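You operate a simulated robot arm through the tools that you are given. There is no shell and no other tool. Be economical: measure what you need, move in short steps, check, and stop when the job is done.

You are at the controls of a simulated two-armed robot. One attempt, no reset.

TASK
Take the black plug and put it on the supply table. Take the bottle marked "Fabric Softener" from the top of the dryer and leave it on the supply table. Put the silk cloth on the lid glass away on the top of the dye stand. Take the light bulb box on the ironing table and put it away on the lower shelf under the window. Pick up the steel bottle with one hand, pass it to the other hand and put it on the counter. Put the linen cloth on the folding table away on the top of the dye stand. Any order will do. Set down upright: what you pick out, light bulb box, steel bottle.

Only the result counts: the job must be done as asked and must still hold three seconds after the hand-in. Knocking over, shifting, dropping, spilling or breaking anything else fails it. Lids that push on must go on centred and level and be pressed home; caps that screw on are set level and turned clockwise until they are tight. Flat cloth is picked up by pressing the open fingertips on it (5 to 10 N) and closing them slowly along it; thin cloth reads only 2 to 8 mm in the jaws.

THE ROBOT
Two 6-joint arms with two-finger parallel grippers on one trunk, on a base that drives. Base frame: it is fixed to the floor where the robot stands at the start and does not move with it; the origin is under the middle of the robot, x ahead of it, y to its left, z up; the surface under the hand at the start is at about z = 0.749. Units: m, degrees, N and s.
The left shoulder is at the start at [0.08, 0.216, 1.558], the right one opposite. With the tool pointing down near the work surface each hand reaches from about 0.1 to 0.64 m from the robot's upright axis, wherever it stands, measured 20 degrees to its own side. Places, roughly: black plug (6x6x4 cm) [0.5, 0.1, 0.8]; counter [-4.2, -0.7, 0.9]; light bulb box [-2.25, -2.25, 0.75]; linen cloth [-4, -2.75, 0.75]; lower shelf under the window [-4.3, 2.1, 0.5]; pink bottle, small spray bottle [0.5, -3, 1]; silk cloth [-0.25, -3.25, 1]; steel bottle (7x7x20 cm) [-3.9, -2.6, 0.9]; supply table [-2.1, -0.5, 0.8]; top of the dye stand (43x21 cm) [-2.62, -0.08, 0.78]. Payload 3.43 kg a hand.
The tool frame of a hand sits at the grasp point between the pads (the TCP): z along the fingers, y along the line on which they close. The tips reach 0.03 m beyond it. The gripper opens to 0.094 m. The fingers are 0.028 m wide and 0.01 m thick; the gripper's body (0.05 by 0.096 m) begins 0.055 m behind the TCP.
Orientation is told as [roll, pitch, yaw] about the base's x, y, z axes, in that order, counted from this pose: with the fingers straight down and closing along the base's y, the tool's x points along the base's -x, its y along +y and its z along -z.

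THE INTERFACE
- The arms move only by the tool apply_moves. It takes "left_rows", "right_rows" or both (then of equal length, played together; a hand with none holds still); each is a list of rows, each a list of 7 numbers: the finger opening in m, from 0 to 0.094, then the shift along the tool's x, y, z in m, then the turn, a rotation vector about the tool's x, y, z in degrees. In form: [[claw, x, y, z, ax, ay, az], ...]. A call has 1 to 20 rows; each row is the pose to reach, as a shift and turn from the pose commanded when the call began, along the tool's axes at that moment. A row lasts 0.2 s, in which the tool goes at most 0.05 m and 8.6 degrees; a call with a longer step from one row to the next is refused whole, and so is a gripper value outside its range. Where a pose cannot be reached the arm comes as near as it can. A force on the tool above 40 N (or 10 N above the force at the start of the call, whichever is more), or a blocked arm, ends the call early, and 0.2 s more pass. Each finger travels about 0.072 m/s and halts on what it meets, pressing with about 34 N; the grip force reading is that of the motor and also rises with nothing between the fingers. The clock runs only during rows and for 0.2 s after the last one: add rows that repeat a pose to give the fingers time. It gives the time, the measured TCP pose, the force on the tool (base axes), the opening and the grip force at its end, in the units of the frame above (readings bear some noise), with the torque about the TCP (base axes, N m) and any sound that the robot's microphone picked up, and new pictures: "show" is both (left out), scene, wrist or none (wrist: the cameras of the hands that moved).
- Cameras (640 x 400 px; columns grow to the right, rows downward): "scene" is now at [0.0858, 0.0212, 1.6976]; the picture's right is [0.35, -0.94, 0.00], its down [-0.85, -0.32, -0.42] and it looks along [0.40, 0.15, -0.91] (base axes); focal length 292 px, centre (320, 200). "left" rides on the left gripper at [0.076, -0.014, -0.103] in its tool frame; the picture's right is [0.18, 0.98, 0.00], its down [-0.75, 0.14, -0.64] and it looks along [-0.63, 0.12, 0.77] (tool axes); focal length 243 px, centre (320, 200). "right" rides on the right gripper at [0.076, 0.014, -0.102] in its tool frame; the picture's right is [-0.18, 0.98, 0.00], its down [-0.75, -0.14, -0.64] and it looks along [-0.63, -0.12, 0.77] (tool axes); focal length 243 px, centre (320, 200). There is no depth. A picture from a camera that has moved, and an enlarged one, comes with that camera's place and axes in the base frame and with its lens.
- lift_body(by): slides the trunk up (or, below 0, down) by that many m; the arms and the scene camera ride with it, the base frame stays. It gives what a move gives, with no picture.
- base_move(legs): drives the robot by 1 to 6 legs, each [ahead, left, turn to the left] in m, m and degrees, along the robot's own axes; the way and the turn of a leg run together, so that a leg with both is an arc; at most 1.5 m and 180 degrees a leg. The arms and the cameras ride along, it lands a little off, and it stops where it bumps. It gives what a move gives, and a new picture of the scene camera.
- pan_tilt(pan, tilt): turns the head with the scene camera to pan (to the left, within 86 degrees either way) and tilt (down, from -29 to 69), counted from straight ahead of the robot. It gives what a move gives, and a new picture of the scene camera.
- enlarge(camera, box): a new picture of the part [left, top, right, bottom] of that camera's present view, enlarged. The clock stands still meanwhile.
- close_job(): hands the job in; it is judged then, once.

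Work in short steps. Places have to be worked out from the pictures, the camera data and where the tool is seen: move nearer, look again, correct. Check each grasp and each placing, and mend what went wrong. You have 196 turns and 260 pictures in all, those below and enlarged ones among them. Open the grippers and draw the arms clear of the work before you hand the job in, unless the task says otherwise; then end with one line.

The tools are called after "Call:" as name(argument=value, ...) on one line, values as JSON. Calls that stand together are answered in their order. apply_moves: Moves the arms, as the interface text tells. Its arguments: {"type":"object","properties":{"left_rows":{"type":"array","items":{"type":"array","items":{"type":"number"}}},"right_rows":{"type":"array","items":{"type":"array","items":{"type":"number"}}},"show":{"type":"string","enum":["both","scene","wrist","none"]}},"required":[]} The other tools are called the same way: lift_body (by) slides the trunk up or down; base_move (legs) drives the base; pan_tilt (pan, tilt) turns the head that bears the scene camera; enlarge (camera, box) takes an enlarged picture of a part of a camera's view; close_job () hands the job in.

At the start:

```text
clock: 0.0
left_position: [0.3735, 0.2681, 0.9852]
left_ee_rot: [0.1, -0.1, -0.2]
left_wrist_force: [0.1, 0.1, -0.4]
left_wrist_torque: [0.02, 0.02, 0.02]
left_width: 0.0942
left_grip_force: 0.2
right_position: [0.3838, -0.0716, 0.983]
right_ee_rot: [0.1, 0.1, -0.1]
right_wrist_force: [0.4, 0.1, -0.4]
right_wrist_torque: [0.01, 0.01, 0.03]
right_width: 0.0941
right_grip_force: 0.0
trunk travel left (down, up): [-0.788, 0.052]
robot x, y, heading: [-0.003, -0.0017, -0.0]
head pan, tilt: [20.5, 64.9]
```

scene: 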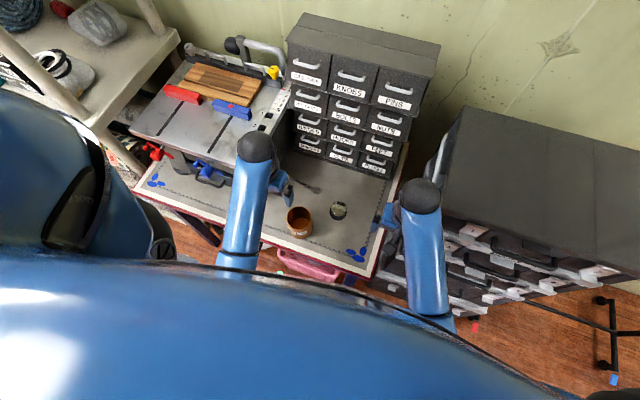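
right: 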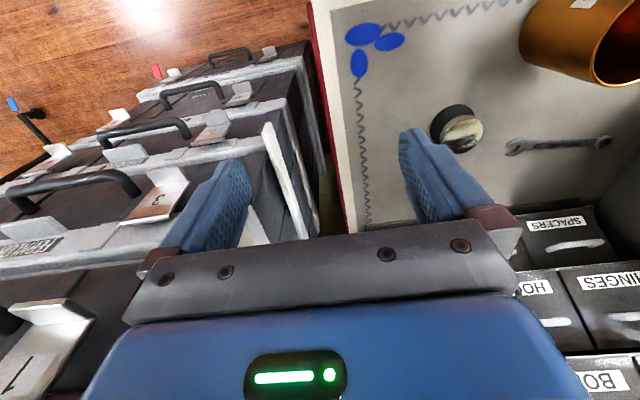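
left: 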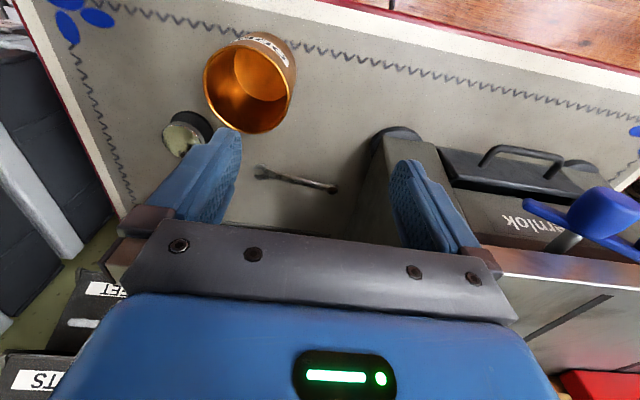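

I see an orange cup and a round black object with a silvery top; I enlarge both to find which is the black plug.

Call:
enlarge(camera="scene", box=[220, 150, 400, 262])

Call:
enlarge(camera="right", box=[400, 0, 640, 150])

```text
3.56 times, centred on (310, 206) of scene
camera zoom: at [0.0858, 0.0212, 1.6976], right [0.35, -0.94, 0.0], down [-0.85, -0.32, -0.42], along [0.4, 0.15, -0.91], focal length 1040 px, centre (356, 179)
```

zoom: 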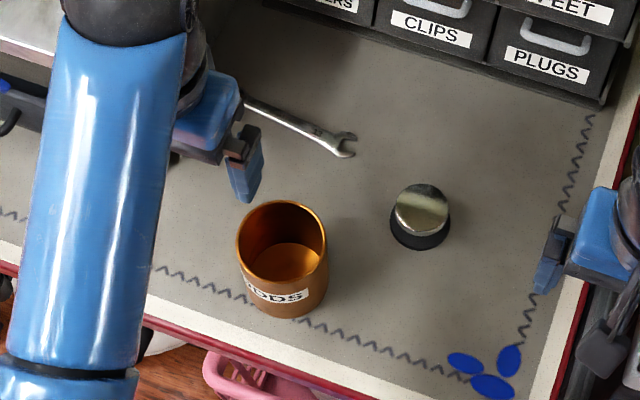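

```text
2.67 times, centred on (520, 75) of right
camera zoom: at [0.3065, -0.057, 1.0848], right [0.18, 0.98, 0.0], down [0.75, -0.14, 0.64], along [0.63, -0.12, -0.77], focal length 647 px, centre (-213, 533)
```

zoom: 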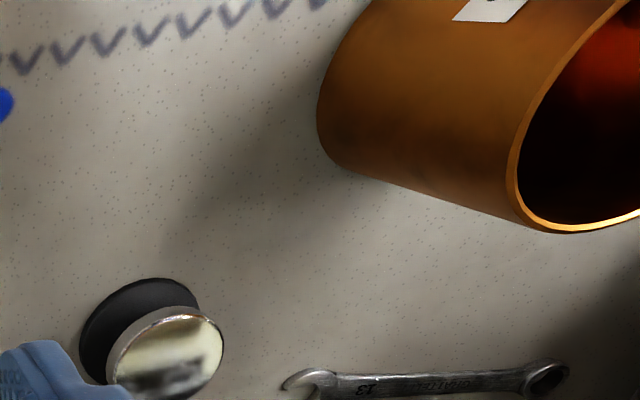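

The plug (black base, chrome knob) is at about [0.48, 0.10], with the cup at about [0.376, 0.20]. I move the right hand above the plug.

Call:
apply_moves(right_rows=[[0.094, -0.04, 0.02, 0, 0, 0, 0], [0.094, -0.08, 0.045, 0, 0, 0, 0], [0.094, -0.096, 0.09, 0, 0, 0, 0], [0.094, -0.096, 0.135, 0, 0, 0, 0], [0.094, -0.096, 0.172, 0.02, 0, 0, 0], [0.094, -0.096, 0.172, 0.06, 0, 0, 0]])

```text
clock: 1.4
left_position: [0.374, 0.2699, 0.9859]
left_ee_rot: [0.1, 0.0, -0.1]
left_wrist_force: [-0.1, -0.2, 0.9]
left_wrist_torque: [0.01, 0.0, -0.01]
left_width: 0.0941
left_grip_force: 0.0
right_position: [0.4796, 0.0976, 0.9245]
right_ee_rot: [0.1, 0.1, -0.1]
right_wrist_force: [0.7, -0.1, 0.1]
right_wrist_torque: [0.02, 0.0, -0.02]
right_width: 0.0937
right_grip_force: 0.0
trunk travel left (down, up): [-0.788, 0.052]
robot x, y, heading: [0.0056, -0.0023, 0.1]
head pan, tilt: [20.5, 64.9]
camera scene: at [0.0867, 0.0207, 1.6976], right [0.35, -0.94, 0.0], down [-0.85, -0.32, -0.42], along [0.4, 0.15, -0.91], focal length 292 px, centre (320, 200)
camera right: at [0.4037, 0.114, 1.0249], right [0.19, 0.98, 0.0], down [0.75, -0.14, 0.64], along [0.63, -0.12, -0.77], focal length 243 px, centre (320, 200)
```

scene: 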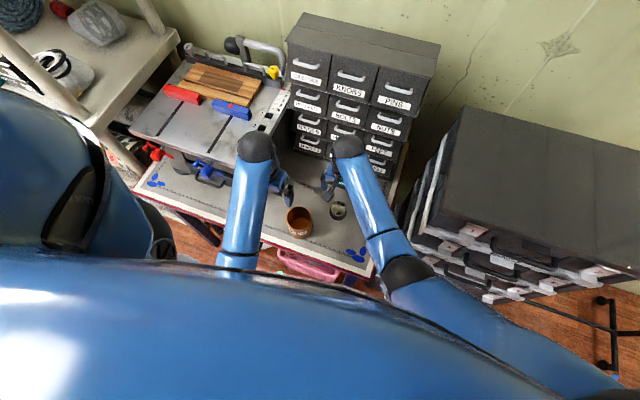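
right: 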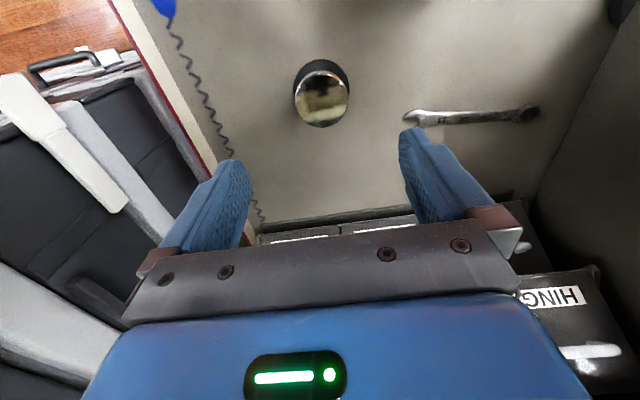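

The plug is at about [0.474, 0.101], nearly centred under the hand. I go down and close on it.

Call:
apply_moves(right_rows=[[0.094, 0.005, 0.003, 0.04, 0, 0, 0], [0.094, 0.005, 0.003, 0.08, 0, 0, 0], [0.094, 0.005, 0.003, 0.115, 0, 0, 0], [0.094, 0.005, 0.003, 0.138, 0, 0, 0], [0.094, 0.005, 0.003, 0.138, 0, 0, 0], [0.07, 0.005, 0.003, 0.138, 0, 0, 0], [0.05, 0.005, 0.003, 0.138, 0, 0, 0], [0.04, 0.005, 0.003, 0.138, 0, 0, 0], [0.04, 0.005, 0.003, 0.138, 0, 0, 0]], show="wrist")

```text
clock: 3.4
left_position: [0.3737, 0.2686, 0.986]
left_ee_rot: [0.1, 0.0, -0.2]
left_wrist_force: [-0.7, -0.8, -0.1]
left_wrist_torque: [-0.01, -0.01, -0.01]
left_width: 0.0941
left_grip_force: 0.1
right_position: [0.4706, 0.1012, 0.789]
right_ee_rot: [0.1, -0.1, -0.1]
right_wrist_force: [0.5, -1.6, 2.0]
right_wrist_torque: [0.03, -0.04, -0.07]
right_width: 0.0524
right_grip_force: 34.6
right hand out of reach, approached as far as the arm can: row 4, 5, 6, 7, 8, 9
trunk travel left (down, up): [-0.788, 0.052]
robot x, y, heading: [0.0028, -0.0019, 0.0]
head pan, tilt: [20.5, 64.9]
camera right: at [0.394, 0.1165, 0.8899], right [0.18, 0.98, 0.0], down [0.75, -0.14, 0.64], along [0.63, -0.12, -0.77], focal length 243 px, centre (320, 200)
```

right: 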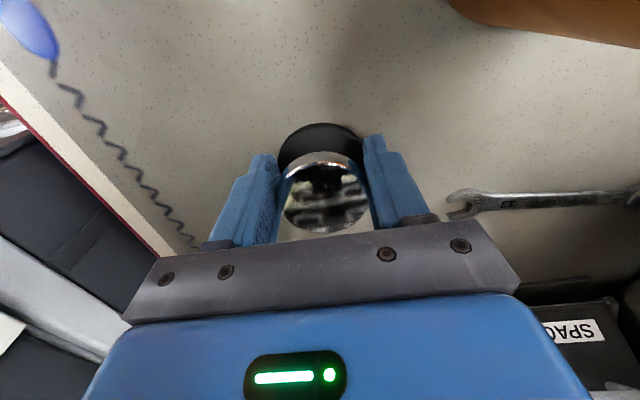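

The grip is firm at 52 mm, so I lift it straight up and check.

Call:
apply_moves(right_rows=[[0.04, 0, 0, -0.04, 0, 0, 0], [0.04, 0, 0, -0.09, 0, 0, 0], [0.04, 0, 0, -0.14, 0, 0, 0], [0.04, 0.01, -0.01, -0.19, 0, 0, 0], [0.04, 0.03, -0.05, -0.2, 0, 0, 0], [0.04, 0.05, -0.09, -0.21, 0, 0, 0], [0.04, 0.09, -0.12, -0.22, 0, 0, 0], [0.04, 0.13, -0.14, -0.23, 0, 0, 0]], show="wrist")

Call:
pan_tilt(pan=-80, tilt=25)

Call:
pan_tilt(pan=80, tilt=25)

```text
refused: row 4 steps farther than a row can; nothing moved
```

```text
clock: 5.2
left_position: [0.3727, 0.2681, 0.9857]
left_ee_rot: [0.1, -0.1, -0.2]
left_wrist_force: [-0.1, -0.7, -0.8]
left_wrist_torque: [0.0, 0.01, 0.02]
left_width: 0.0941
left_grip_force: 0.1
right_position: [0.4713, 0.1017, 0.7893]
right_ee_rot: [0.1, 0.0, -0.1]
right_wrist_force: [0.1, 0.1, 3.0]
right_wrist_torque: [0.02, -0.05, 0.0]
right_width: 0.0524
right_grip_force: 34.0
trunk travel left (down, up): [-0.788, 0.052]
robot x, y, heading: [0.0012, -0.0015, -0.0]
head pan, tilt: [-80.0, 25.0]
camera scene: at [0.0446, -0.0911, 1.753], right [-0.98, -0.17, 0.0], down [-0.07, 0.42, -0.91], along [0.16, -0.89, -0.42], focal length 292 px, centre (320, 200)
```

scene: 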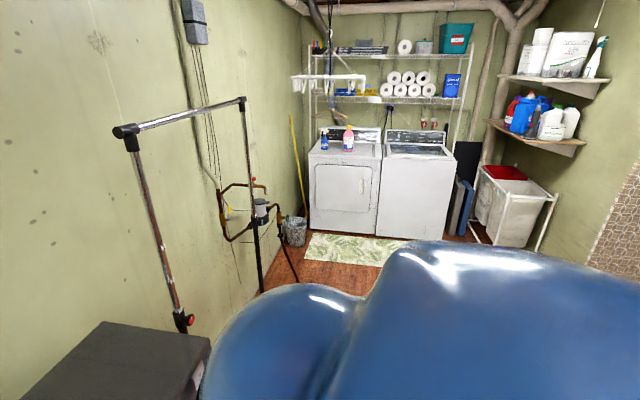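

```text
clock: 7.6
left_position: [0.3736, 0.2693, 0.9863]
left_ee_rot: [0.0, -0.1, 0.0]
left_wrist_force: [-0.7, 0.1, -0.3]
left_wrist_torque: [-0.05, 0.01, -0.05]
left_width: 0.0939
left_grip_force: 0.1
right_position: [0.4712, 0.1016, 0.7883]
right_ee_rot: [0.0, 0.0, 0.0]
right_wrist_force: [0.7, 0.0, 6.1]
right_wrist_torque: [0.02, -0.09, 0.0]
right_width: 0.0522
right_grip_force: 34.0
trunk travel left (down, up): [-0.788, 0.052]
robot x, y, heading: [-0.0008, -0.001, 0.1]
head pan, tilt: [80.0, 25.0]
camera scene: at [0.0443, 0.0905, 1.7531], right [0.98, -0.17, 0.0], down [-0.07, -0.42, -0.91], along [0.16, 0.89, -0.42], focal length 292 px, centre (320, 200)
```

scene: 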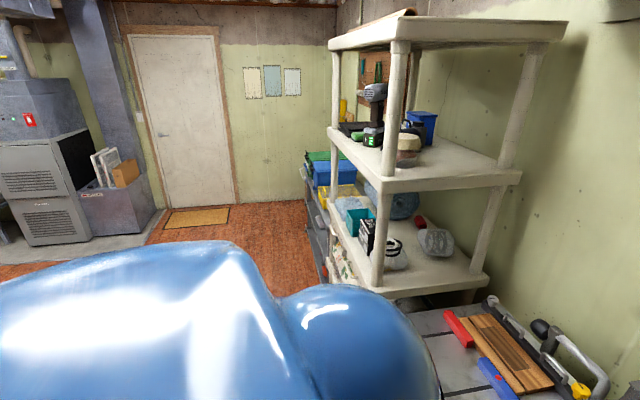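

The dryer, with a blue spray and a pink bottle on it, lies to the right at y=-3. I lift the plug with smaller steps.

Call:
apply_moves(right_rows=[[0.04, 0, 0, -0.04, 0, 0, 0], [0.04, 0, 0, -0.08, 0, 0, 0], [0.04, 0, 0, -0.12, 0, 0, 0], [0.04, 0.0, -0.0, -0.165, 0, 0, 0], [0.04, 0.0, -0.04, -0.18, 0, 0, 0], [0.04, 0.02, -0.08, -0.19, 0, 0, 0], [0.04, 0.05, -0.11, -0.2, 0, 0, 0], [0.04, 0.09, -0.13, -0.21, 0, 0, 0]], show="wrist")

```text
clock: 9.4
left_position: [0.3726, 0.269, 0.9859]
left_ee_rot: [0.1, -0.2, -0.1]
left_wrist_force: [0.6, -0.6, 0.9]
left_wrist_torque: [0.03, 0.02, -0.01]
left_width: 0.0943
left_grip_force: 0.1
right_position: [0.3804, -0.027, 0.9946]
right_ee_rot: [0.1, -0.3, 0.0]
right_wrist_force: [-0.8, -0.4, -0.6]
right_wrist_torque: [0.01, -0.01, 0.01]
right_width: 0.052
right_grip_force: 33.8
right hand out of reach, approached as far as the arm can: row 8
trunk travel left (down, up): [-0.788, 0.052]
robot x, y, heading: [0.0006, 0.0021, -0.3]
head pan, tilt: [80.0, 25.0]
camera right: at [0.3027, -0.0128, 1.0956], right [0.18, 0.98, 0.0], down [0.75, -0.14, 0.64], along [0.63, -0.12, -0.76], focal length 243 px, centre (320, 200)
```

right: 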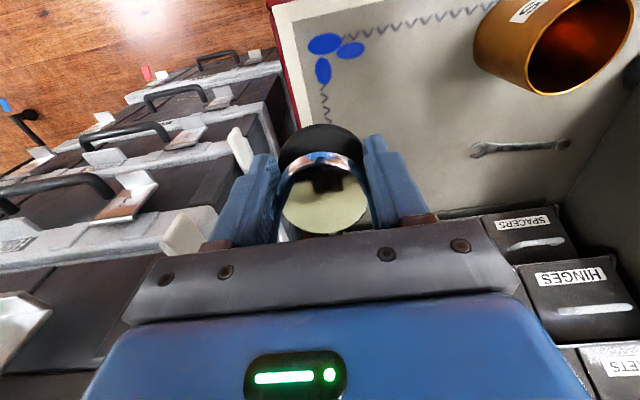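

The plug is held. I back off from the bench, then turn to look behind.

Call:
base_move(legs=[[-0.6, 0, 0]])

Call:
pan_tilt(pan=-86, tilt=20)

Call:
base_move(legs=[[0, 0, -90]])

```text
clock: 12.8
left_position: [-0.2308, 0.2686, 0.9853]
left_ee_rot: [0.0, 0.0, -0.2]
left_wrist_force: [0.9, 0.0, -0.8]
left_wrist_torque: [0.02, 0.04, -0.02]
left_width: 0.0936
left_grip_force: 0.0
right_position: [-0.2237, -0.026, 0.9924]
right_ee_rot: [0.1, -0.1, -0.2]
right_wrist_force: [0.4, -0.4, 0.5]
right_wrist_torque: [0.0, -0.01, 0.0]
right_width: 0.0521
right_grip_force: 33.6
trunk travel left (down, up): [-0.788, 0.052]
robot x, y, heading: [-0.6038, 0.0027, -0.1]
head pan, tilt: [80.0, 25.0]
camera scene: at [-0.5592, 0.0911, 1.753], right [0.98, -0.18, 0.0], down [-0.08, -0.42, -0.91], along [0.16, 0.89, -0.42], focal length 292 px, centre (320, 200)
```

scene: 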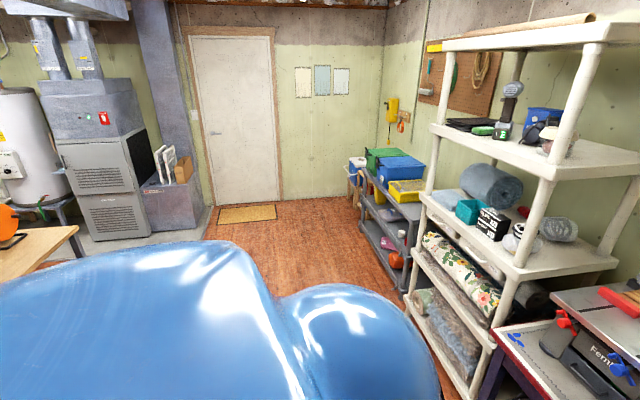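

```text
clock: 15.4
left_position: [-0.2319, 0.2687, 0.9862]
left_ee_rot: [0.2, -0.2, -0.1]
left_wrist_force: [0.0, 0.3, -0.5]
left_wrist_torque: [-0.01, 0.02, 0.01]
left_width: 0.0941
left_grip_force: 0.1
right_position: [-0.2251, -0.0275, 0.994]
right_ee_rot: [0.2, -0.2, -0.2]
right_wrist_force: [-0.5, 0.9, -0.7]
right_wrist_torque: [0.03, 0.03, 0.03]
right_width: 0.0521
right_grip_force: 33.8
trunk travel left (down, up): [-0.788, 0.052]
robot x, y, heading: [-0.6071, 0.0021, 0.0]
head pan, tilt: [-85.9, 20.0]
camera scene: at [-0.5712, -0.0925, 1.7611], right [-1.0, -0.07, 0.0], down [-0.02, 0.34, -0.94], along [0.06, -0.94, -0.34], focal length 292 px, centre (320, 200)
```

scene: 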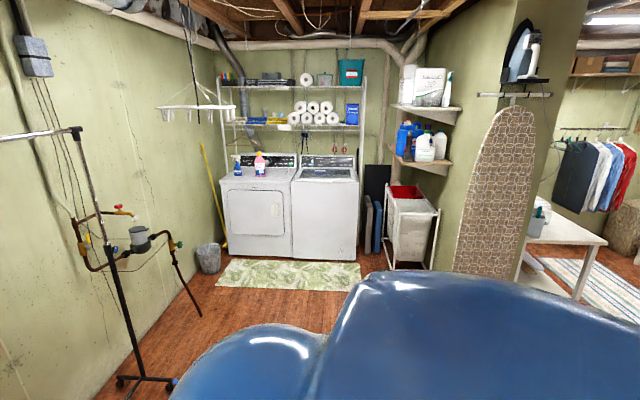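

```text
clock: 19.7
left_position: [-0.3543, -0.3849, 0.9848]
left_ee_rot: [0.0, -0.1, -92.8]
left_wrist_force: [-0.2, 0.8, 0.2]
left_wrist_torque: [-0.01, 0.0, 0.02]
left_width: 0.0941
left_grip_force: 0.0
right_position: [-0.6512, -0.3794, 0.994]
right_ee_rot: [0.1, -0.2, -92.7]
right_wrist_force: [0.2, 0.4, -1.6]
right_wrist_torque: [-0.01, -0.03, 0.01]
right_width: 0.0521
right_grip_force: 33.8
trunk travel left (down, up): [-0.788, 0.052]
robot x, y, heading: [-0.6052, 0.0001, -92.5]
head pan, tilt: [-85.9, 20.0]
camera scene: at [-0.7021, -0.0322, 1.7612], right [-0.03, 1.0, 0.0], down [0.34, 0.01, -0.94], along [-0.94, -0.02, -0.34], focal length 292 px, centre (320, 200)
```

scene: 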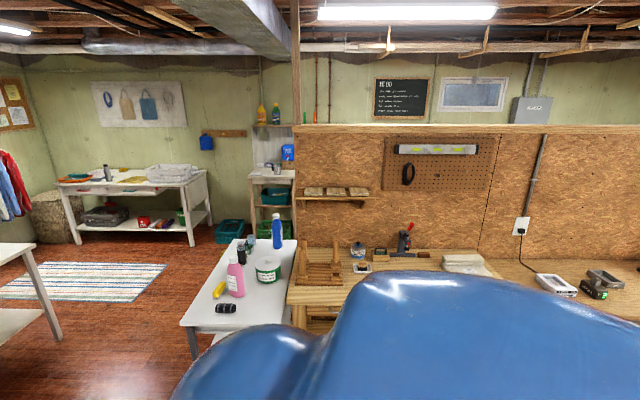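

The white table with bottles at about [-2.05, -0.5] is the supply table. I enlarge that area and the dryer direction next.

Call:
enlarge(camera="scene", box=[170, 130, 426, 290])

Call:
pan_tilt(pan=0, tilt=25)

Call:
pan_tilt(pan=-50, tilt=25)

```text
2.50 times, centred on (298, 210) of scene
camera zoom: at [-0.7021, -0.0322, 1.7612], right [-0.03, 1.0, 0.0], down [0.34, 0.01, -0.94], along [-0.94, -0.02, -0.34], focal length 731 px, centre (375, 175)
```

zoom: 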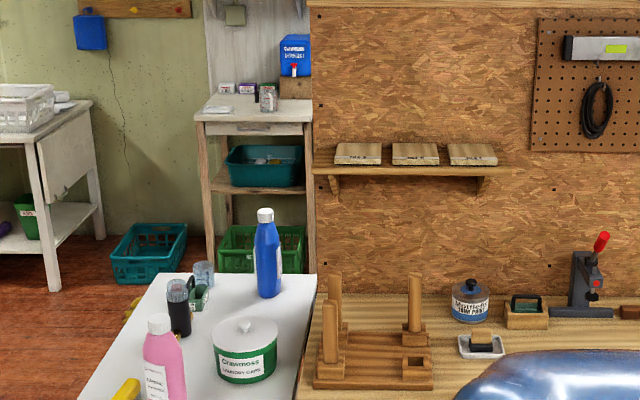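

```text
clock: 21.3
left_position: [-0.3537, -0.385, 0.9855]
left_ee_rot: [0.2, -0.1, -92.8]
left_wrist_force: [0.0, -0.4, -0.6]
left_wrist_torque: [0.01, -0.02, 0.04]
left_width: 0.0941
left_grip_force: 0.1
right_position: [-0.6515, -0.3789, 0.9931]
right_ee_rot: [0.0, -0.2, -92.7]
right_wrist_force: [-0.4, 0.0, -0.8]
right_wrist_torque: [0.0, 0.0, 0.0]
right_width: 0.0518
right_grip_force: 33.7
trunk travel left (down, up): [-0.788, 0.052]
robot x, y, heading: [-0.604, 0.0024, -92.8]
head pan, tilt: [0.0, 25.0]
camera scene: at [-0.6135, -0.1219, 1.753], right [-1.0, 0.05, 0.0], down [0.02, 0.42, -0.91], along [-0.04, -0.91, -0.42], focal length 292 px, centre (320, 200)
```

scene: 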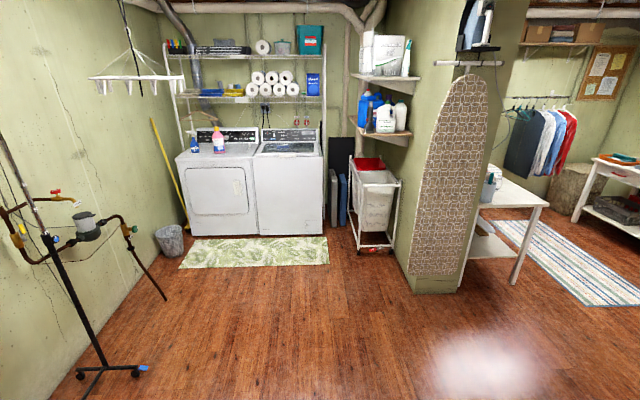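

```text
clock: 22.5
left_position: [-0.3541, -0.3848, 0.987]
left_ee_rot: [0.2, -0.2, -92.7]
left_wrist_force: [-0.1, 0.1, 0.3]
left_wrist_torque: [0.0, -0.01, -0.02]
left_width: 0.0941
left_grip_force: 0.0
right_position: [-0.6503, -0.3785, 0.9933]
right_ee_rot: [0.0, -0.2, -92.7]
right_wrist_force: [0.2, 0.1, -0.3]
right_wrist_torque: [0.0, 0.02, -0.01]
right_width: 0.052
right_grip_force: 33.9
trunk travel left (down, up): [-0.788, 0.052]
robot x, y, heading: [-0.609, -0.0037, -92.6]
head pan, tilt: [-50.0, 25.0]
camera scene: at [-0.6825, -0.0858, 1.753], right [-0.61, 0.79, 0.0], down [0.34, 0.26, -0.91], along [-0.72, -0.55, -0.42], focal length 292 px, centre (320, 200)
```

scene: 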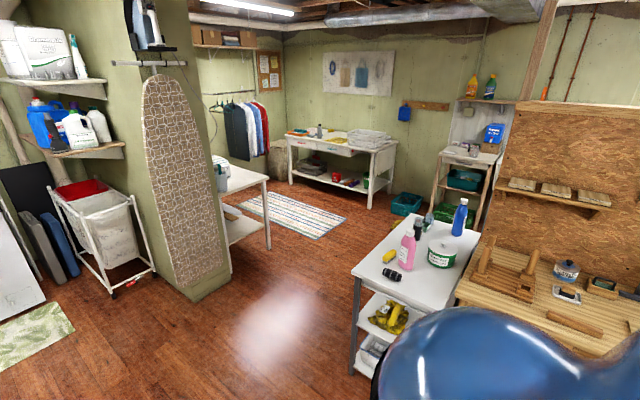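

The supply table is at [-2.05, -0.5] with the workbench beside it, and the dryer's front edge is at about y = -2.97. I drive toward the dryer and look closer.

Call:
base_move(legs=[[0, 0, 2.6], [1.5, 0, 0], [0.4, 0.4, 0]])

Call:
pan_tilt(pan=10, tilt=30)

Call:
enlarge(camera="scene", box=[180, 90, 436, 250])

```text
clock: 33.1
left_position: [0.0755, -2.254, 0.9858]
left_ee_rot: [0.0, -0.3, -89.8]
left_wrist_force: [0.6, -0.5, 0.1]
left_wrist_torque: [0.02, -0.01, -0.01]
left_width: 0.0938
left_grip_force: 0.1
right_position: [-0.2209, -2.2635, 0.995]
right_ee_rot: [0.2, -0.2, -89.7]
right_wrist_force: [0.5, -0.4, -0.8]
right_wrist_torque: [0.01, -0.01, 0.0]
right_width: 0.0516
right_grip_force: 34.2
trunk travel left (down, up): [-0.788, 0.052]
robot x, y, heading: [-0.1967, -1.8814, -89.9]
head pan, tilt: [-50.0, 25.0]
camera scene: at [-0.2683, -1.971, 1.7531], right [-0.65, 0.76, 0.0], down [0.32, 0.27, -0.91], along [-0.69, -0.59, -0.42], focal length 292 px, centre (320, 200)
```

scene: 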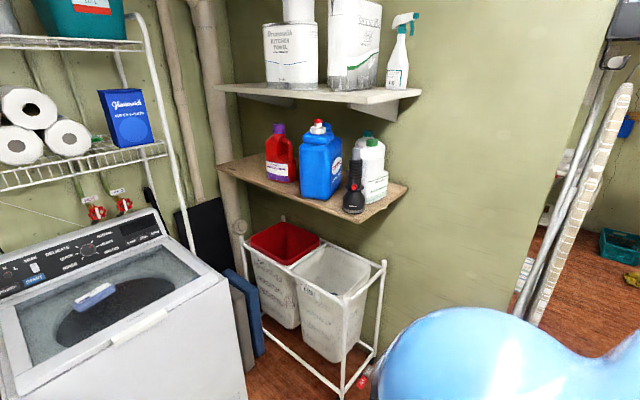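

```text
clock: 34.4
left_position: [0.0757, -2.2546, 0.9864]
left_ee_rot: [0.1, -0.1, -89.8]
left_wrist_force: [0.0, 0.1, 0.0]
left_wrist_torque: [0.02, 0.0, 0.0]
left_width: 0.0942
left_grip_force: 0.0
right_position: [-0.2205, -2.2639, 0.9937]
right_ee_rot: [0.1, -0.2, -89.7]
right_wrist_force: [-0.2, 0.5, -1.1]
right_wrist_torque: [-0.05, -0.04, 0.0]
right_width: 0.0515
right_grip_force: 33.5
trunk travel left (down, up): [-0.788, 0.052]
robot x, y, heading: [-0.1944, -1.8801, -89.6]
head pan, tilt: [10.0, 30.0]
camera scene: at [-0.1804, -2.0018, 1.7451], right [-0.98, -0.18, 0.0], down [-0.09, 0.49, -0.87], along [0.15, -0.85, -0.5], focal length 292 px, centre (320, 200)
```

scene: 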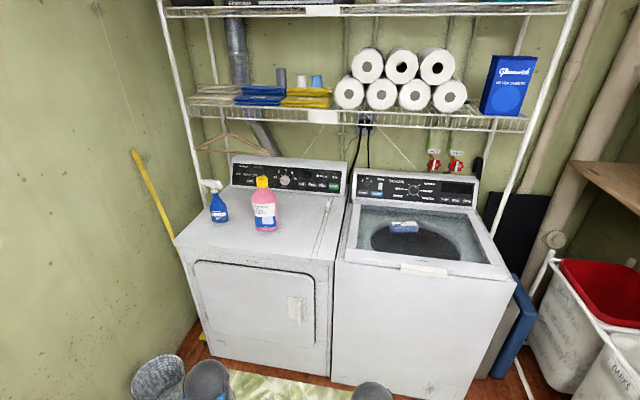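

```text
2.50 times, centred on (308, 170) of scene
camera zoom: at [-0.1804, -2.0018, 1.7451], right [-0.98, -0.18, 0.0], down [-0.09, 0.49, -0.87], along [0.15, -0.85, -0.5], focal length 731 px, centre (350, 275)
```

zoom: 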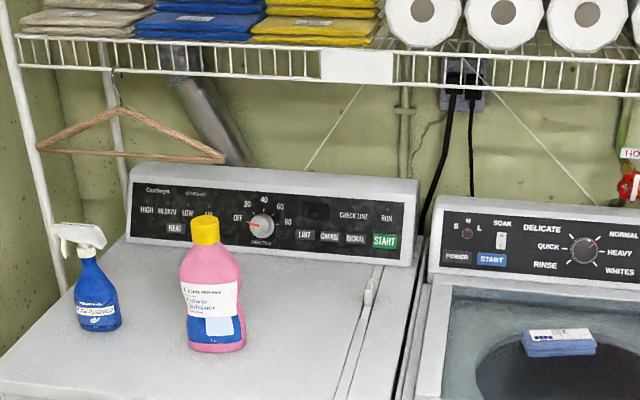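

The pink bottle reads Fabric Softener, at about [0.28, -3.11] with its cap top at z≈1.18. The folded blue piece on the washer lid is the silk. I raise both hands, then move up close.

Call:
apply_moves(left_rows=[[0.094, 0, 0, -0.045, 0, 0, 0], [0.094, 0, 0, -0.09, 0, 0, 0], [0.094, 0, 0, -0.135, 0, 0, 0], [0.094, 0, 0, -0.18, 0, 0, 0], [0.094, 0, 0, -0.225, 0, 0, 0], [0.094, 0, 0, -0.26, 0, 0, 0]], right_rows=[[0.04, 0, 0, -0.03, 0, 0, 0], [0.04, 0, 0, -0.06, 0, 0, 0], [0.04, 0, 0, -0.09, 0, 0, 0], [0.04, 0, 0, -0.12, 0, 0, 0], [0.04, 0, 0, -0.12, 0, 0, 0], [0.04, 0, 0, -0.12, 0, 0, 0]], show="none")

Call:
base_move(legs=[[0.5, 0.27, 0]])

Call:
enlarge(camera="left", box=[0, 0, 640, 400])

```text
clock: 35.8
left_position: [0.0768, -2.2566, 0.9892]
left_ee_rot: [0.1, -0.4, -89.8]
left_wrist_force: [0.1, -0.1, -1.3]
left_wrist_torque: [-0.02, -0.01, 0.0]
left_width: 0.0938
left_grip_force: 0.1
left hand out of reach, approached as far as the arm can: row 1, 2, 3, 4, 5, 6
right_position: [-0.2195, -2.2646, 0.9939]
right_ee_rot: [0.2, -0.1, -89.7]
right_wrist_force: [-0.5, 0.7, -0.7]
right_wrist_torque: [0.01, 0.03, 0.0]
right_width: 0.0516
right_grip_force: 34.3
right hand out of reach, approached as far as the arm can: row 1, 2, 3, 4, 5, 6
trunk travel left (down, up): [-0.788, 0.052]
robot x, y, heading: [-0.1957, -1.8798, -89.7]
head pan, tilt: [10.0, 30.0]
```

```text
clock: 37.9
left_position: [0.1943, -2.5057, 0.9941]
left_ee_rot: [1.1, -0.4, -88.7]
left_wrist_force: [0.1, 0.1, -0.1]
left_wrist_torque: [-0.06, -0.01, -0.01]
left_width: 0.0941
left_grip_force: 0.0
right_position: [-0.1012, -2.5205, 0.9937]
right_ee_rot: [1.1, -0.3, -88.7]
right_wrist_force: [-0.3, -0.4, -0.1]
right_wrist_torque: [-0.02, -0.02, 0.03]
right_width: 0.0515
right_grip_force: 34.4
trunk travel left (down, up): [-0.788, 0.052]
robot x, y, heading: [-0.0669, -2.1414, -88.6]
head pan, tilt: [10.0, 30.0]
stopped in leg 1: the robot was blocked; the commanded pose is now the measured one
camera scene: at [-0.0802, -2.2567, 1.7447], right [-0.98, -0.2, -0.02], down [-0.08, 0.49, -0.87], along [0.18, -0.85, -0.49], focal length 292 px, centre (320, 200)
```

scene: 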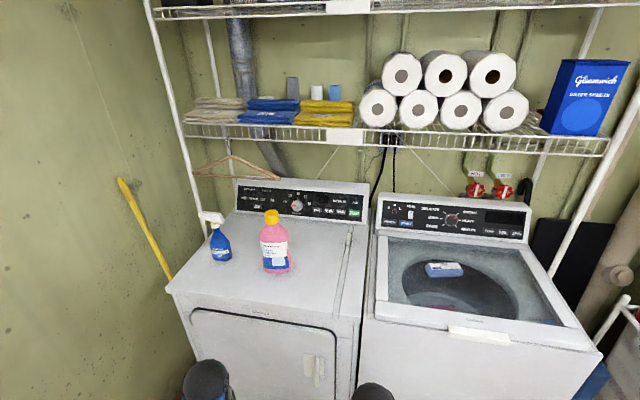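

```text
1.00 times, centred on (320, 200) of left (not enlarged: the box is as wide or as high as the picture)
camera zoom: at [0.1773, -2.4295, 1.0975], right [0.98, 0.21, 0.02], down [0.15, -0.75, 0.65], along [0.15, -0.63, -0.76], focal length 243 px, centre (320, 200)
```

zoom: 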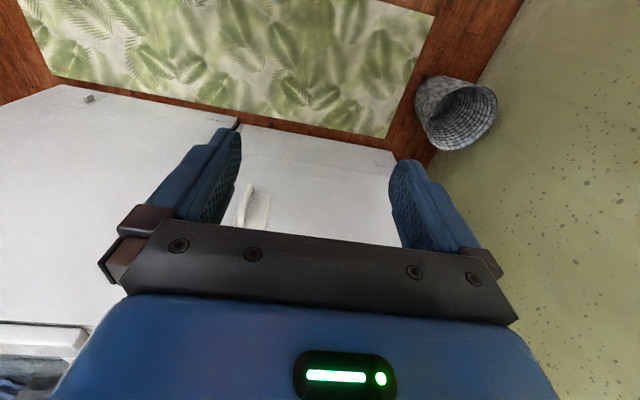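

The base was blocked at y=-2.14 and now sits tilted by about 1°, probably at the rug's edge. I look down to see what it met.

Call:
pan_tilt(pan=0, tilt=69)

Call:
pan_tilt(pan=60, tilt=60)

```text
clock: 38.9
left_position: [0.1955, -2.5081, 0.9949]
left_ee_rot: [1.2, -0.2, -88.7]
left_wrist_force: [0.2, 0.2, -0.2]
left_wrist_torque: [-0.01, 0.0, 0.01]
left_width: 0.094
left_grip_force: 0.1
right_position: [-0.0994, -2.524, 0.9931]
right_ee_rot: [1.2, -0.1, -88.6]
right_wrist_force: [0.4, 0.7, 0.2]
right_wrist_torque: [-0.02, 0.02, 0.0]
right_width: 0.0513
right_grip_force: 34.6
trunk travel left (down, up): [-0.788, 0.052]
robot x, y, heading: [-0.0658, -2.1399, -88.5]
head pan, tilt: [0.0, 68.8]
camera scene: at [-0.0957, -2.2288, 1.6933], right [-1.0, -0.02, -0.02], down [-0.02, 0.93, -0.36], along [0.03, -0.36, -0.93], focal length 292 px, centre (320, 200)
```

scene: 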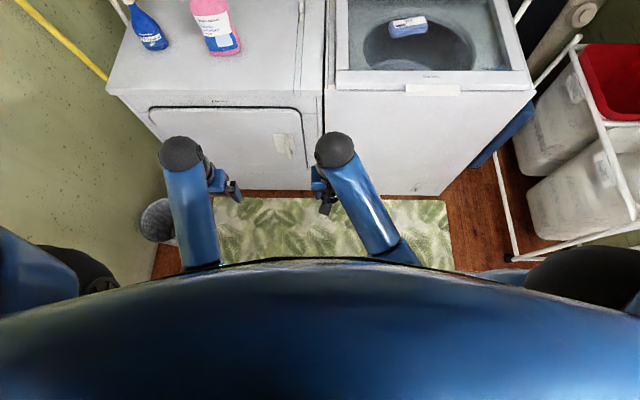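

```text
clock: 40.2
left_position: [0.1955, -2.5092, 0.9958]
left_ee_rot: [1.2, -0.2, -88.8]
left_wrist_force: [-0.6, -0.6, -0.8]
left_wrist_torque: [0.03, 0.0, 0.03]
left_width: 0.094
left_grip_force: 0.0
right_position: [-0.1003, -2.5242, 0.9921]
right_ee_rot: [1.1, -0.1, -88.7]
right_wrist_force: [-1.3, -0.1, -0.7]
right_wrist_torque: [0.03, 0.0, 0.0]
right_width: 0.0517
right_grip_force: 34.2
trunk travel left (down, up): [-0.788, 0.052]
robot x, y, heading: [-0.0608, -2.1444, -88.4]
head pan, tilt: [60.0, 60.0]
camera scene: at [-0.0387, -2.2053, 1.7038], right [-0.48, -0.88, -0.01], down [-0.75, 0.42, -0.51], along [0.46, -0.24, -0.86], focal length 292 px, centre (320, 200)
```

scene: 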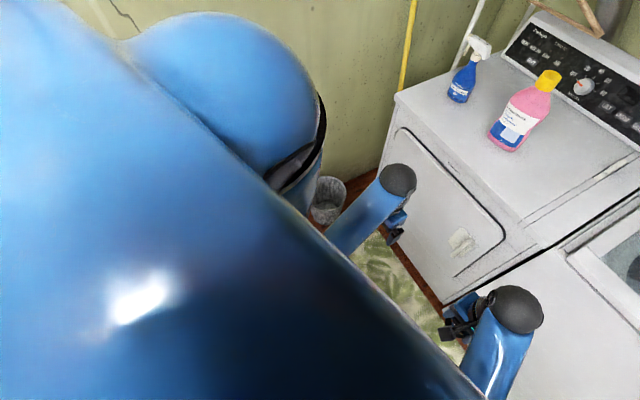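

The left shoulder looks close to the wall fixtures. I look further left to see the contact.

Call:
pan_tilt(pan=86, tilt=35)

Call:
pan_tilt(pan=-86, tilt=45)

```text
clock: 41.1
left_position: [0.1959, -2.5093, 0.995]
left_ee_rot: [1.2, -0.2, -88.8]
left_wrist_force: [-0.2, -0.1, 0.0]
left_wrist_torque: [0.01, -0.02, -0.03]
left_width: 0.0942
left_grip_force: 0.1
right_position: [-0.1002, -2.525, 0.9925]
right_ee_rot: [1.2, -0.1, -88.9]
right_wrist_force: [0.1, -0.3, -0.2]
right_wrist_torque: [0.01, -0.02, 0.0]
right_width: 0.0517
right_grip_force: 34.4
trunk travel left (down, up): [-0.788, 0.052]
robot x, y, heading: [-0.0654, -2.1401, -88.6]
head pan, tilt: [85.9, 35.0]
camera scene: at [-0.0099, -2.1778, 1.7386], right [-0.05, -1.0, 0.0], down [-0.56, 0.03, -0.83], along [0.83, -0.04, -0.56], focal length 292 px, centre (320, 200)
```

scene: 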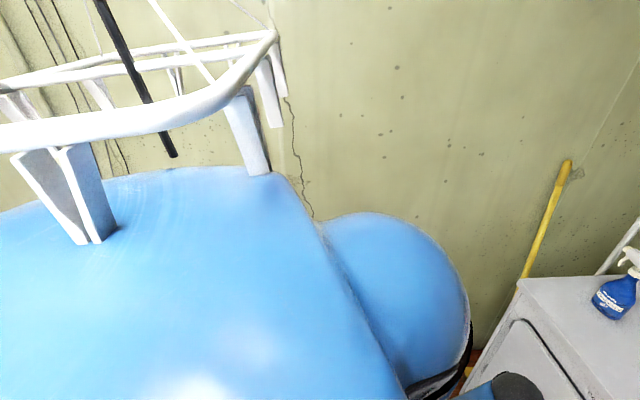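

```text
clock: 43.7
left_position: [0.1966, -2.5098, 0.9953]
left_ee_rot: [1.2, -0.2, -88.7]
left_wrist_force: [-1.1, -0.8, 0.5]
left_wrist_torque: [-0.01, -0.03, -0.01]
left_width: 0.0939
left_grip_force: 0.1
right_position: [-0.1003, -2.525, 0.9922]
right_ee_rot: [1.2, -0.1, -88.6]
right_wrist_force: [0.6, -0.3, -1.0]
right_wrist_torque: [0.03, 0.01, -0.01]
right_width: 0.0514
right_grip_force: 33.6
trunk travel left (down, up): [-0.788, 0.052]
robot x, y, heading: [-0.0664, -2.1414, -88.5]
head pan, tilt: [-85.9, 45.0]
camera scene: at [-0.1785, -2.1817, 1.7205], right [-0.1, 1.0, 0.0], down [0.72, 0.07, -0.69], along [-0.69, -0.07, -0.72], focal length 292 px, centre (320, 200)
```

scene: 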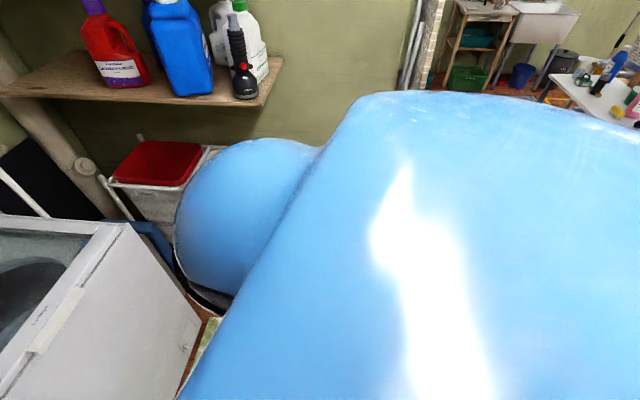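

The robot's back is under the hanging airer, and its hooks touch the trunk (airer about x 0.15–0.6, y > -2.13). I back out to the right, pass it, and then come left in front of the dryer.

Call:
base_move(legs=[[0.03, -0.12, 0], [0, -0.15, -1.4], [0.4, 0, 0]])

Call:
pan_tilt(pan=86, tilt=10)

```text
clock: 48.0
left_position: [-0.063, -2.9547, 0.9909]
left_ee_rot: [0.1, -0.4, -89.7]
left_wrist_force: [-0.3, 0.0, -0.3]
left_wrist_torque: [0.01, 0.01, 0.02]
left_width: 0.0938
left_grip_force: 0.0
right_position: [-0.3599, -2.9625, 0.9929]
right_ee_rot: [0.1, -0.2, -89.8]
right_wrist_force: [0.2, 0.1, 0.0]
right_wrist_torque: [0.02, 0.02, -0.02]
right_width: 0.0514
right_grip_force: 34.0
trunk travel left (down, up): [-0.788, 0.052]
robot x, y, heading: [-0.3315, -2.5831, -89.7]
head pan, tilt: [-85.9, 45.0]
camera scene: at [-0.416, -2.6172, 1.7225], right [-0.08, 1.0, 0.0], down [0.71, 0.05, -0.71], along [-0.71, -0.05, -0.71], focal length 292 px, centre (320, 200)
```

scene: 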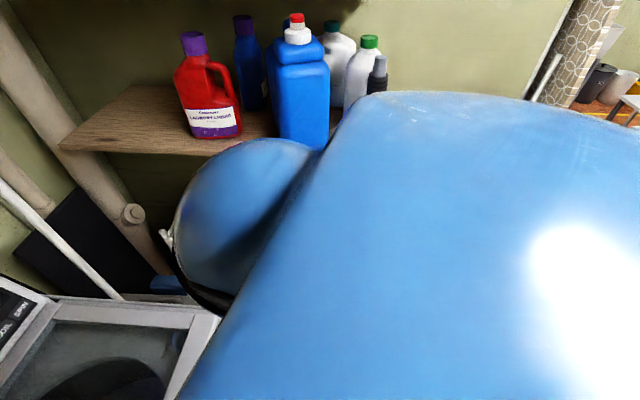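

```text
clock: 50.6
left_position: [-0.0627, -2.9553, 0.9897]
left_ee_rot: [0.1, -0.3, -89.9]
left_wrist_force: [-0.1, 0.5, -0.9]
left_wrist_torque: [0.02, -0.03, 0.0]
left_width: 0.094
left_grip_force: 0.0
right_position: [-0.3596, -2.9632, 0.9934]
right_ee_rot: [0.0, -0.1, -89.8]
right_wrist_force: [0.6, 0.1, -0.4]
right_wrist_torque: [-0.03, 0.0, 0.02]
right_width: 0.0514
right_grip_force: 33.7
trunk travel left (down, up): [-0.788, 0.052]
robot x, y, heading: [-0.333, -2.582, -89.9]
head pan, tilt: [85.9, 10.0]
camera scene: at [-0.242, -2.6196, 1.7774], right [-0.07, -1.0, 0.0], down [-0.17, 0.01, -0.98], along [0.98, -0.07, -0.17], focal length 292 px, centre (320, 200)
```

scene: 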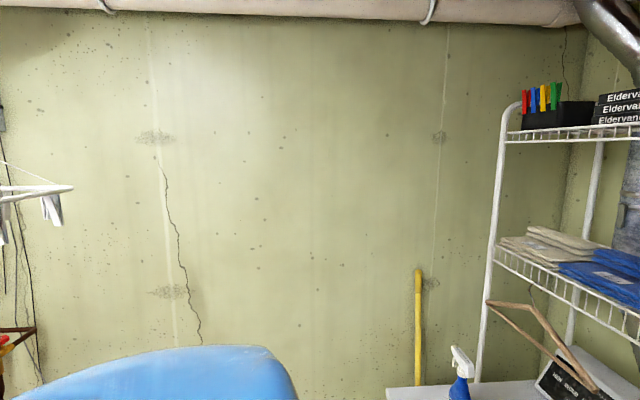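

We're past the airer at y=-2.58. I raise the trunk, then slide left in front of the dryer.

Call:
lift_body(by=0.05)

Call:
base_move(legs=[[0, 0.18, 0]])

Call:
pan_tilt(pan=20, tilt=45)

```text
clock: 51.6
left_position: [-0.062, -2.9551, 1.0396]
left_ee_rot: [0.1, -0.2, -89.7]
left_wrist_force: [0.8, -0.5, 0.2]
left_wrist_torque: [0.0, -0.02, 0.01]
left_width: 0.094
left_grip_force: 0.1
right_position: [-0.3597, -2.9652, 1.0419]
right_ee_rot: [0.2, 0.0, -89.8]
right_wrist_force: [-0.3, 0.4, -0.5]
right_wrist_torque: [0.02, 0.02, 0.0]
right_width: 0.0514
right_grip_force: 34.0
trunk travel left (down, up): [-0.838, 0.002]
robot x, y, heading: [-0.3343, -2.5809, -89.7]
head pan, tilt: [85.9, 10.0]
```

```text
clock: 53.1
left_position: [0.1111, -2.9544, 1.0411]
left_ee_rot: [0.2, -0.2, -89.8]
left_wrist_force: [-0.8, 0.0, 0.6]
left_wrist_torque: [-0.01, -0.04, -0.04]
left_width: 0.0941
left_grip_force: 0.1
right_position: [-0.1856, -2.9635, 1.0426]
right_ee_rot: [0.3, -0.1, -89.8]
right_wrist_force: [-0.3, 0.5, -0.6]
right_wrist_torque: [0.02, -0.04, -0.03]
right_width: 0.0509
right_grip_force: 33.9
trunk travel left (down, up): [-0.838, 0.002]
robot x, y, heading: [-0.1562, -2.5793, -89.8]
head pan, tilt: [85.9, 10.0]
camera scene: at [-0.0709, -2.6191, 1.8278], right [-0.07, -1.0, 0.0], down [-0.17, 0.01, -0.99], along [0.98, -0.07, -0.17], focal length 292 px, centre (320, 200)
```

scene: 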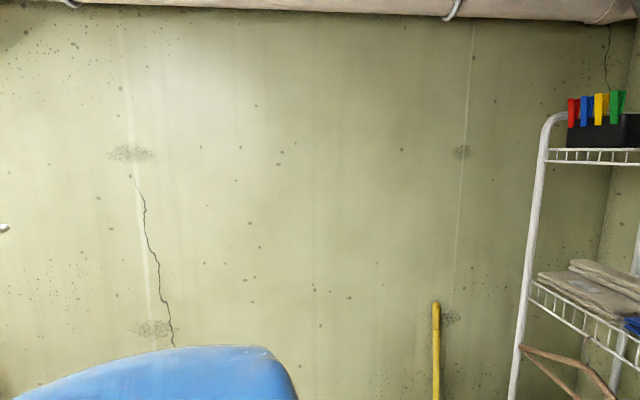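

```text
clock: 54.4
left_position: [0.1129, -2.9551, 1.0399]
left_ee_rot: [0.1, -0.2, -89.8]
left_wrist_force: [0.2, -0.2, 0.1]
left_wrist_torque: [-0.01, 0.02, -0.01]
left_width: 0.0942
left_grip_force: 0.1
right_position: [-0.1827, -2.9626, 1.0435]
right_ee_rot: [0.2, -0.2, -89.8]
right_wrist_force: [0.0, 0.8, -0.2]
right_wrist_torque: [0.01, 0.03, -0.02]
right_width: 0.0506
right_grip_force: 34.0
trunk travel left (down, up): [-0.838, 0.002]
robot x, y, heading: [-0.1567, -2.5815, -89.7]
head pan, tilt: [20.0, 45.0]
camera scene: at [-0.1306, -2.689, 1.7725], right [-0.94, -0.35, 0.0], down [-0.24, 0.66, -0.71], along [0.25, -0.66, -0.71], focal length 292 px, centre (320, 200)
```

scene: 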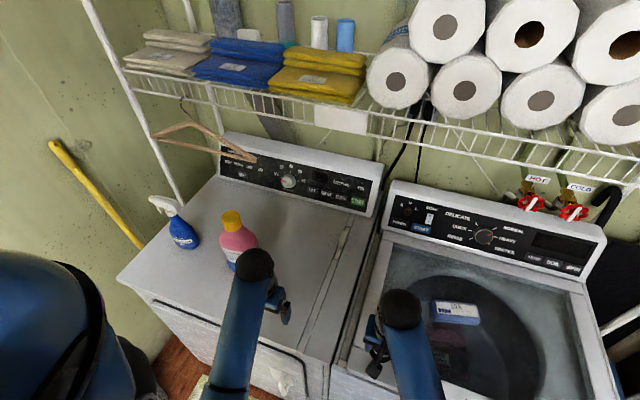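

The cap top is at about [0.28, -3.10, 1.178]. I tilt the left hand's fingers 45° forward and raise it to cap height, still beside the bottle.

Call:
apply_moves(left_rows=[[0.094, 0, 0, -0.0, 0, -8, 0], [0.094, 0, 0, -0.0, 0, -16, 0], [0.094, -0.0, 0, -0.03, 0, -24, 0], [0.094, -0.01, 0, -0.06, 0, -32, 0], [0.094, -0.02, 0, -0.09, 0, -40, 0], [0.094, -0.03, 0, -0.12, 0, -45, 0], [0.094, -0.03, 0, -0.125, 0, -45, 0], [0.094, -0.03, 0, -0.125, 0, -45, 0]])

```text
clock: 56.2
left_position: [0.1127, -2.9848, 1.1673]
left_ee_rot: [0.1, -45.3, -89.9]
left_wrist_force: [0.2, 0.1, 0.0]
left_wrist_torque: [0.01, 0.02, -0.01]
left_width: 0.0938
left_grip_force: 0.1
right_position: [-0.1831, -2.9638, 1.0434]
right_ee_rot: [0.1, -0.1, -89.8]
right_wrist_force: [-0.5, -0.3, -0.6]
right_wrist_torque: [0.0, 0.0, 0.0]
right_width: 0.05
right_grip_force: 34.1
trunk travel left (down, up): [-0.838, 0.002]
robot x, y, heading: [-0.1564, -2.58, -89.7]
head pan, tilt: [20.0, 45.0]
camera scene: at [-0.1297, -2.6888, 1.7725], right [-0.94, -0.35, 0.0], down [-0.24, 0.66, -0.71], along [0.24, -0.66, -0.71], focal length 292 px, centre (320, 200)
camera left: at [0.0998, -2.8586, 1.1852], right [0.98, 0.13, -0.13], down [0.14, -0.07, 0.99], along [0.12, -0.99, -0.09], focal length 243 px, centre (320, 200)
```

scene: 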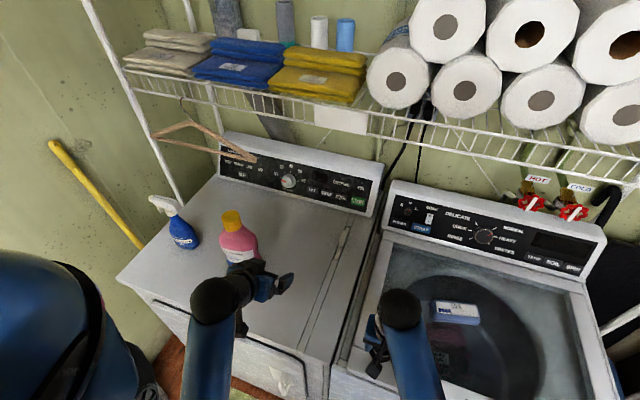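
left: 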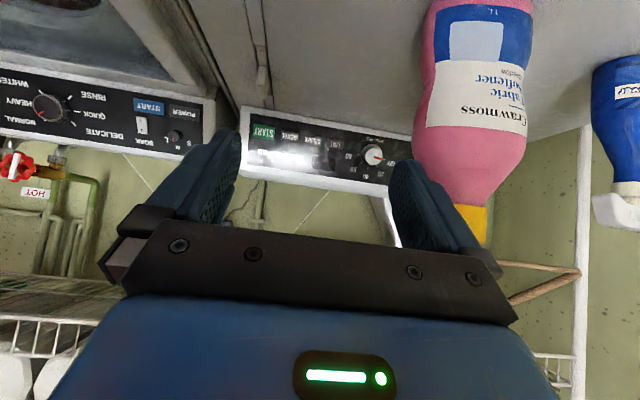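

The cap centre is at x≈0.285 and z≈1.145–1.183. I slide left in front of it, then advance 0.115 m along the fingers' forward direction.

Call:
apply_moves(left_rows=[[0.094, 0, 0.045, 0, 0, 0, 0], [0.094, 0, 0.09, 0, 0, 0, 0], [0.094, 0, 0.135, 0, 0, 0, 0], [0.094, 0, 0.174, 0, 0, 0, 0], [0.094, 0, 0.174, 0, 0, 0, 0]])

Call:
enlarge(camera="right", box=[160, 80, 480, 280])

```text
clock: 57.4
left_position: [0.2883, -2.9839, 1.1663]
left_ee_rot: [0.2, -45.2, -90.0]
left_wrist_force: [-0.7, 0.0, 0.2]
left_wrist_torque: [-0.01, -0.01, -0.03]
left_width: 0.0939
left_grip_force: 0.1
right_position: [-0.1826, -2.9631, 1.0425]
right_ee_rot: [0.1, -0.1, -89.8]
right_wrist_force: [-0.4, 0.5, -0.3]
right_wrist_torque: [-0.01, 0.01, -0.01]
right_width: 0.0498
right_grip_force: 34.0
trunk travel left (down, up): [-0.838, 0.002]
robot x, y, heading: [-0.156, -2.584, -89.8]
head pan, tilt: [20.0, 45.0]
camera scene: at [-0.1299, -2.689, 1.7725], right [-0.94, -0.35, 0.0], down [-0.24, 0.66, -0.71], along [0.24, -0.66, -0.71], focal length 292 px, centre (320, 200)
camera left: at [0.2751, -2.8568, 1.1846], right [0.98, 0.13, -0.13], down [0.14, -0.07, 0.99], along [0.12, -0.99, -0.09], focal length 243 px, centre (320, 200)
```

scene: 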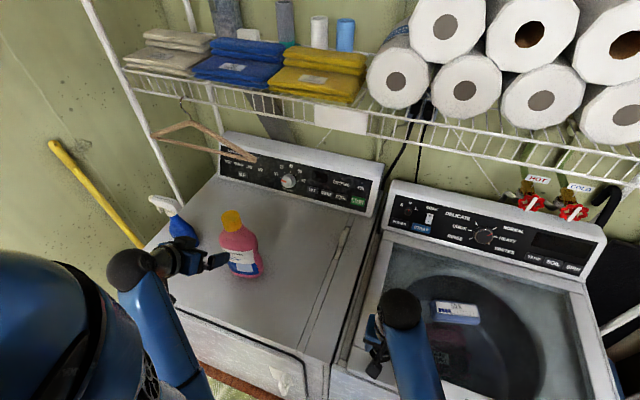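
left: 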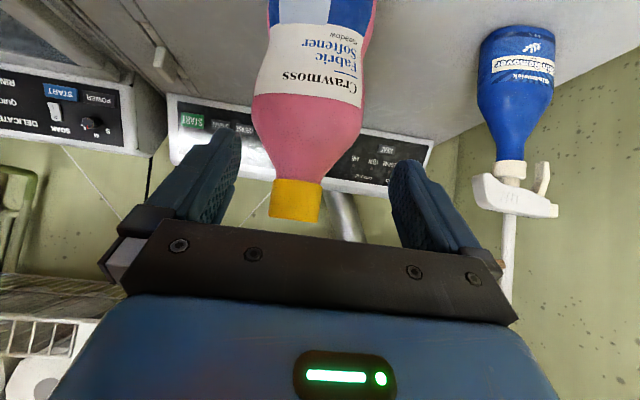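

```text
2.00 times, centred on (320, 180) of right
camera zoom: at [-0.1688, -2.8864, 1.1444], right [0.98, -0.18, 0.0], down [-0.14, -0.75, 0.64], along [-0.12, -0.63, -0.77], focal length 485 px, centre (320, 240)
```

zoom: 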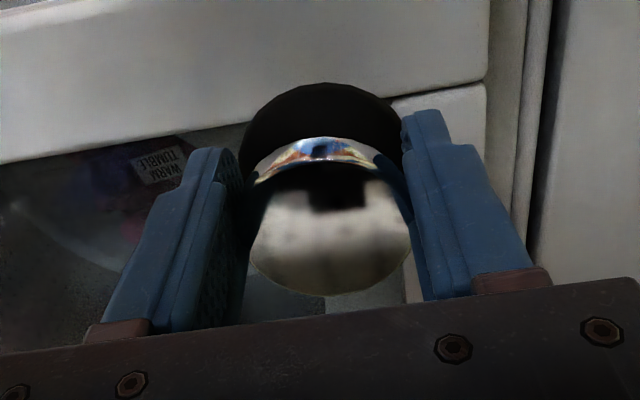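

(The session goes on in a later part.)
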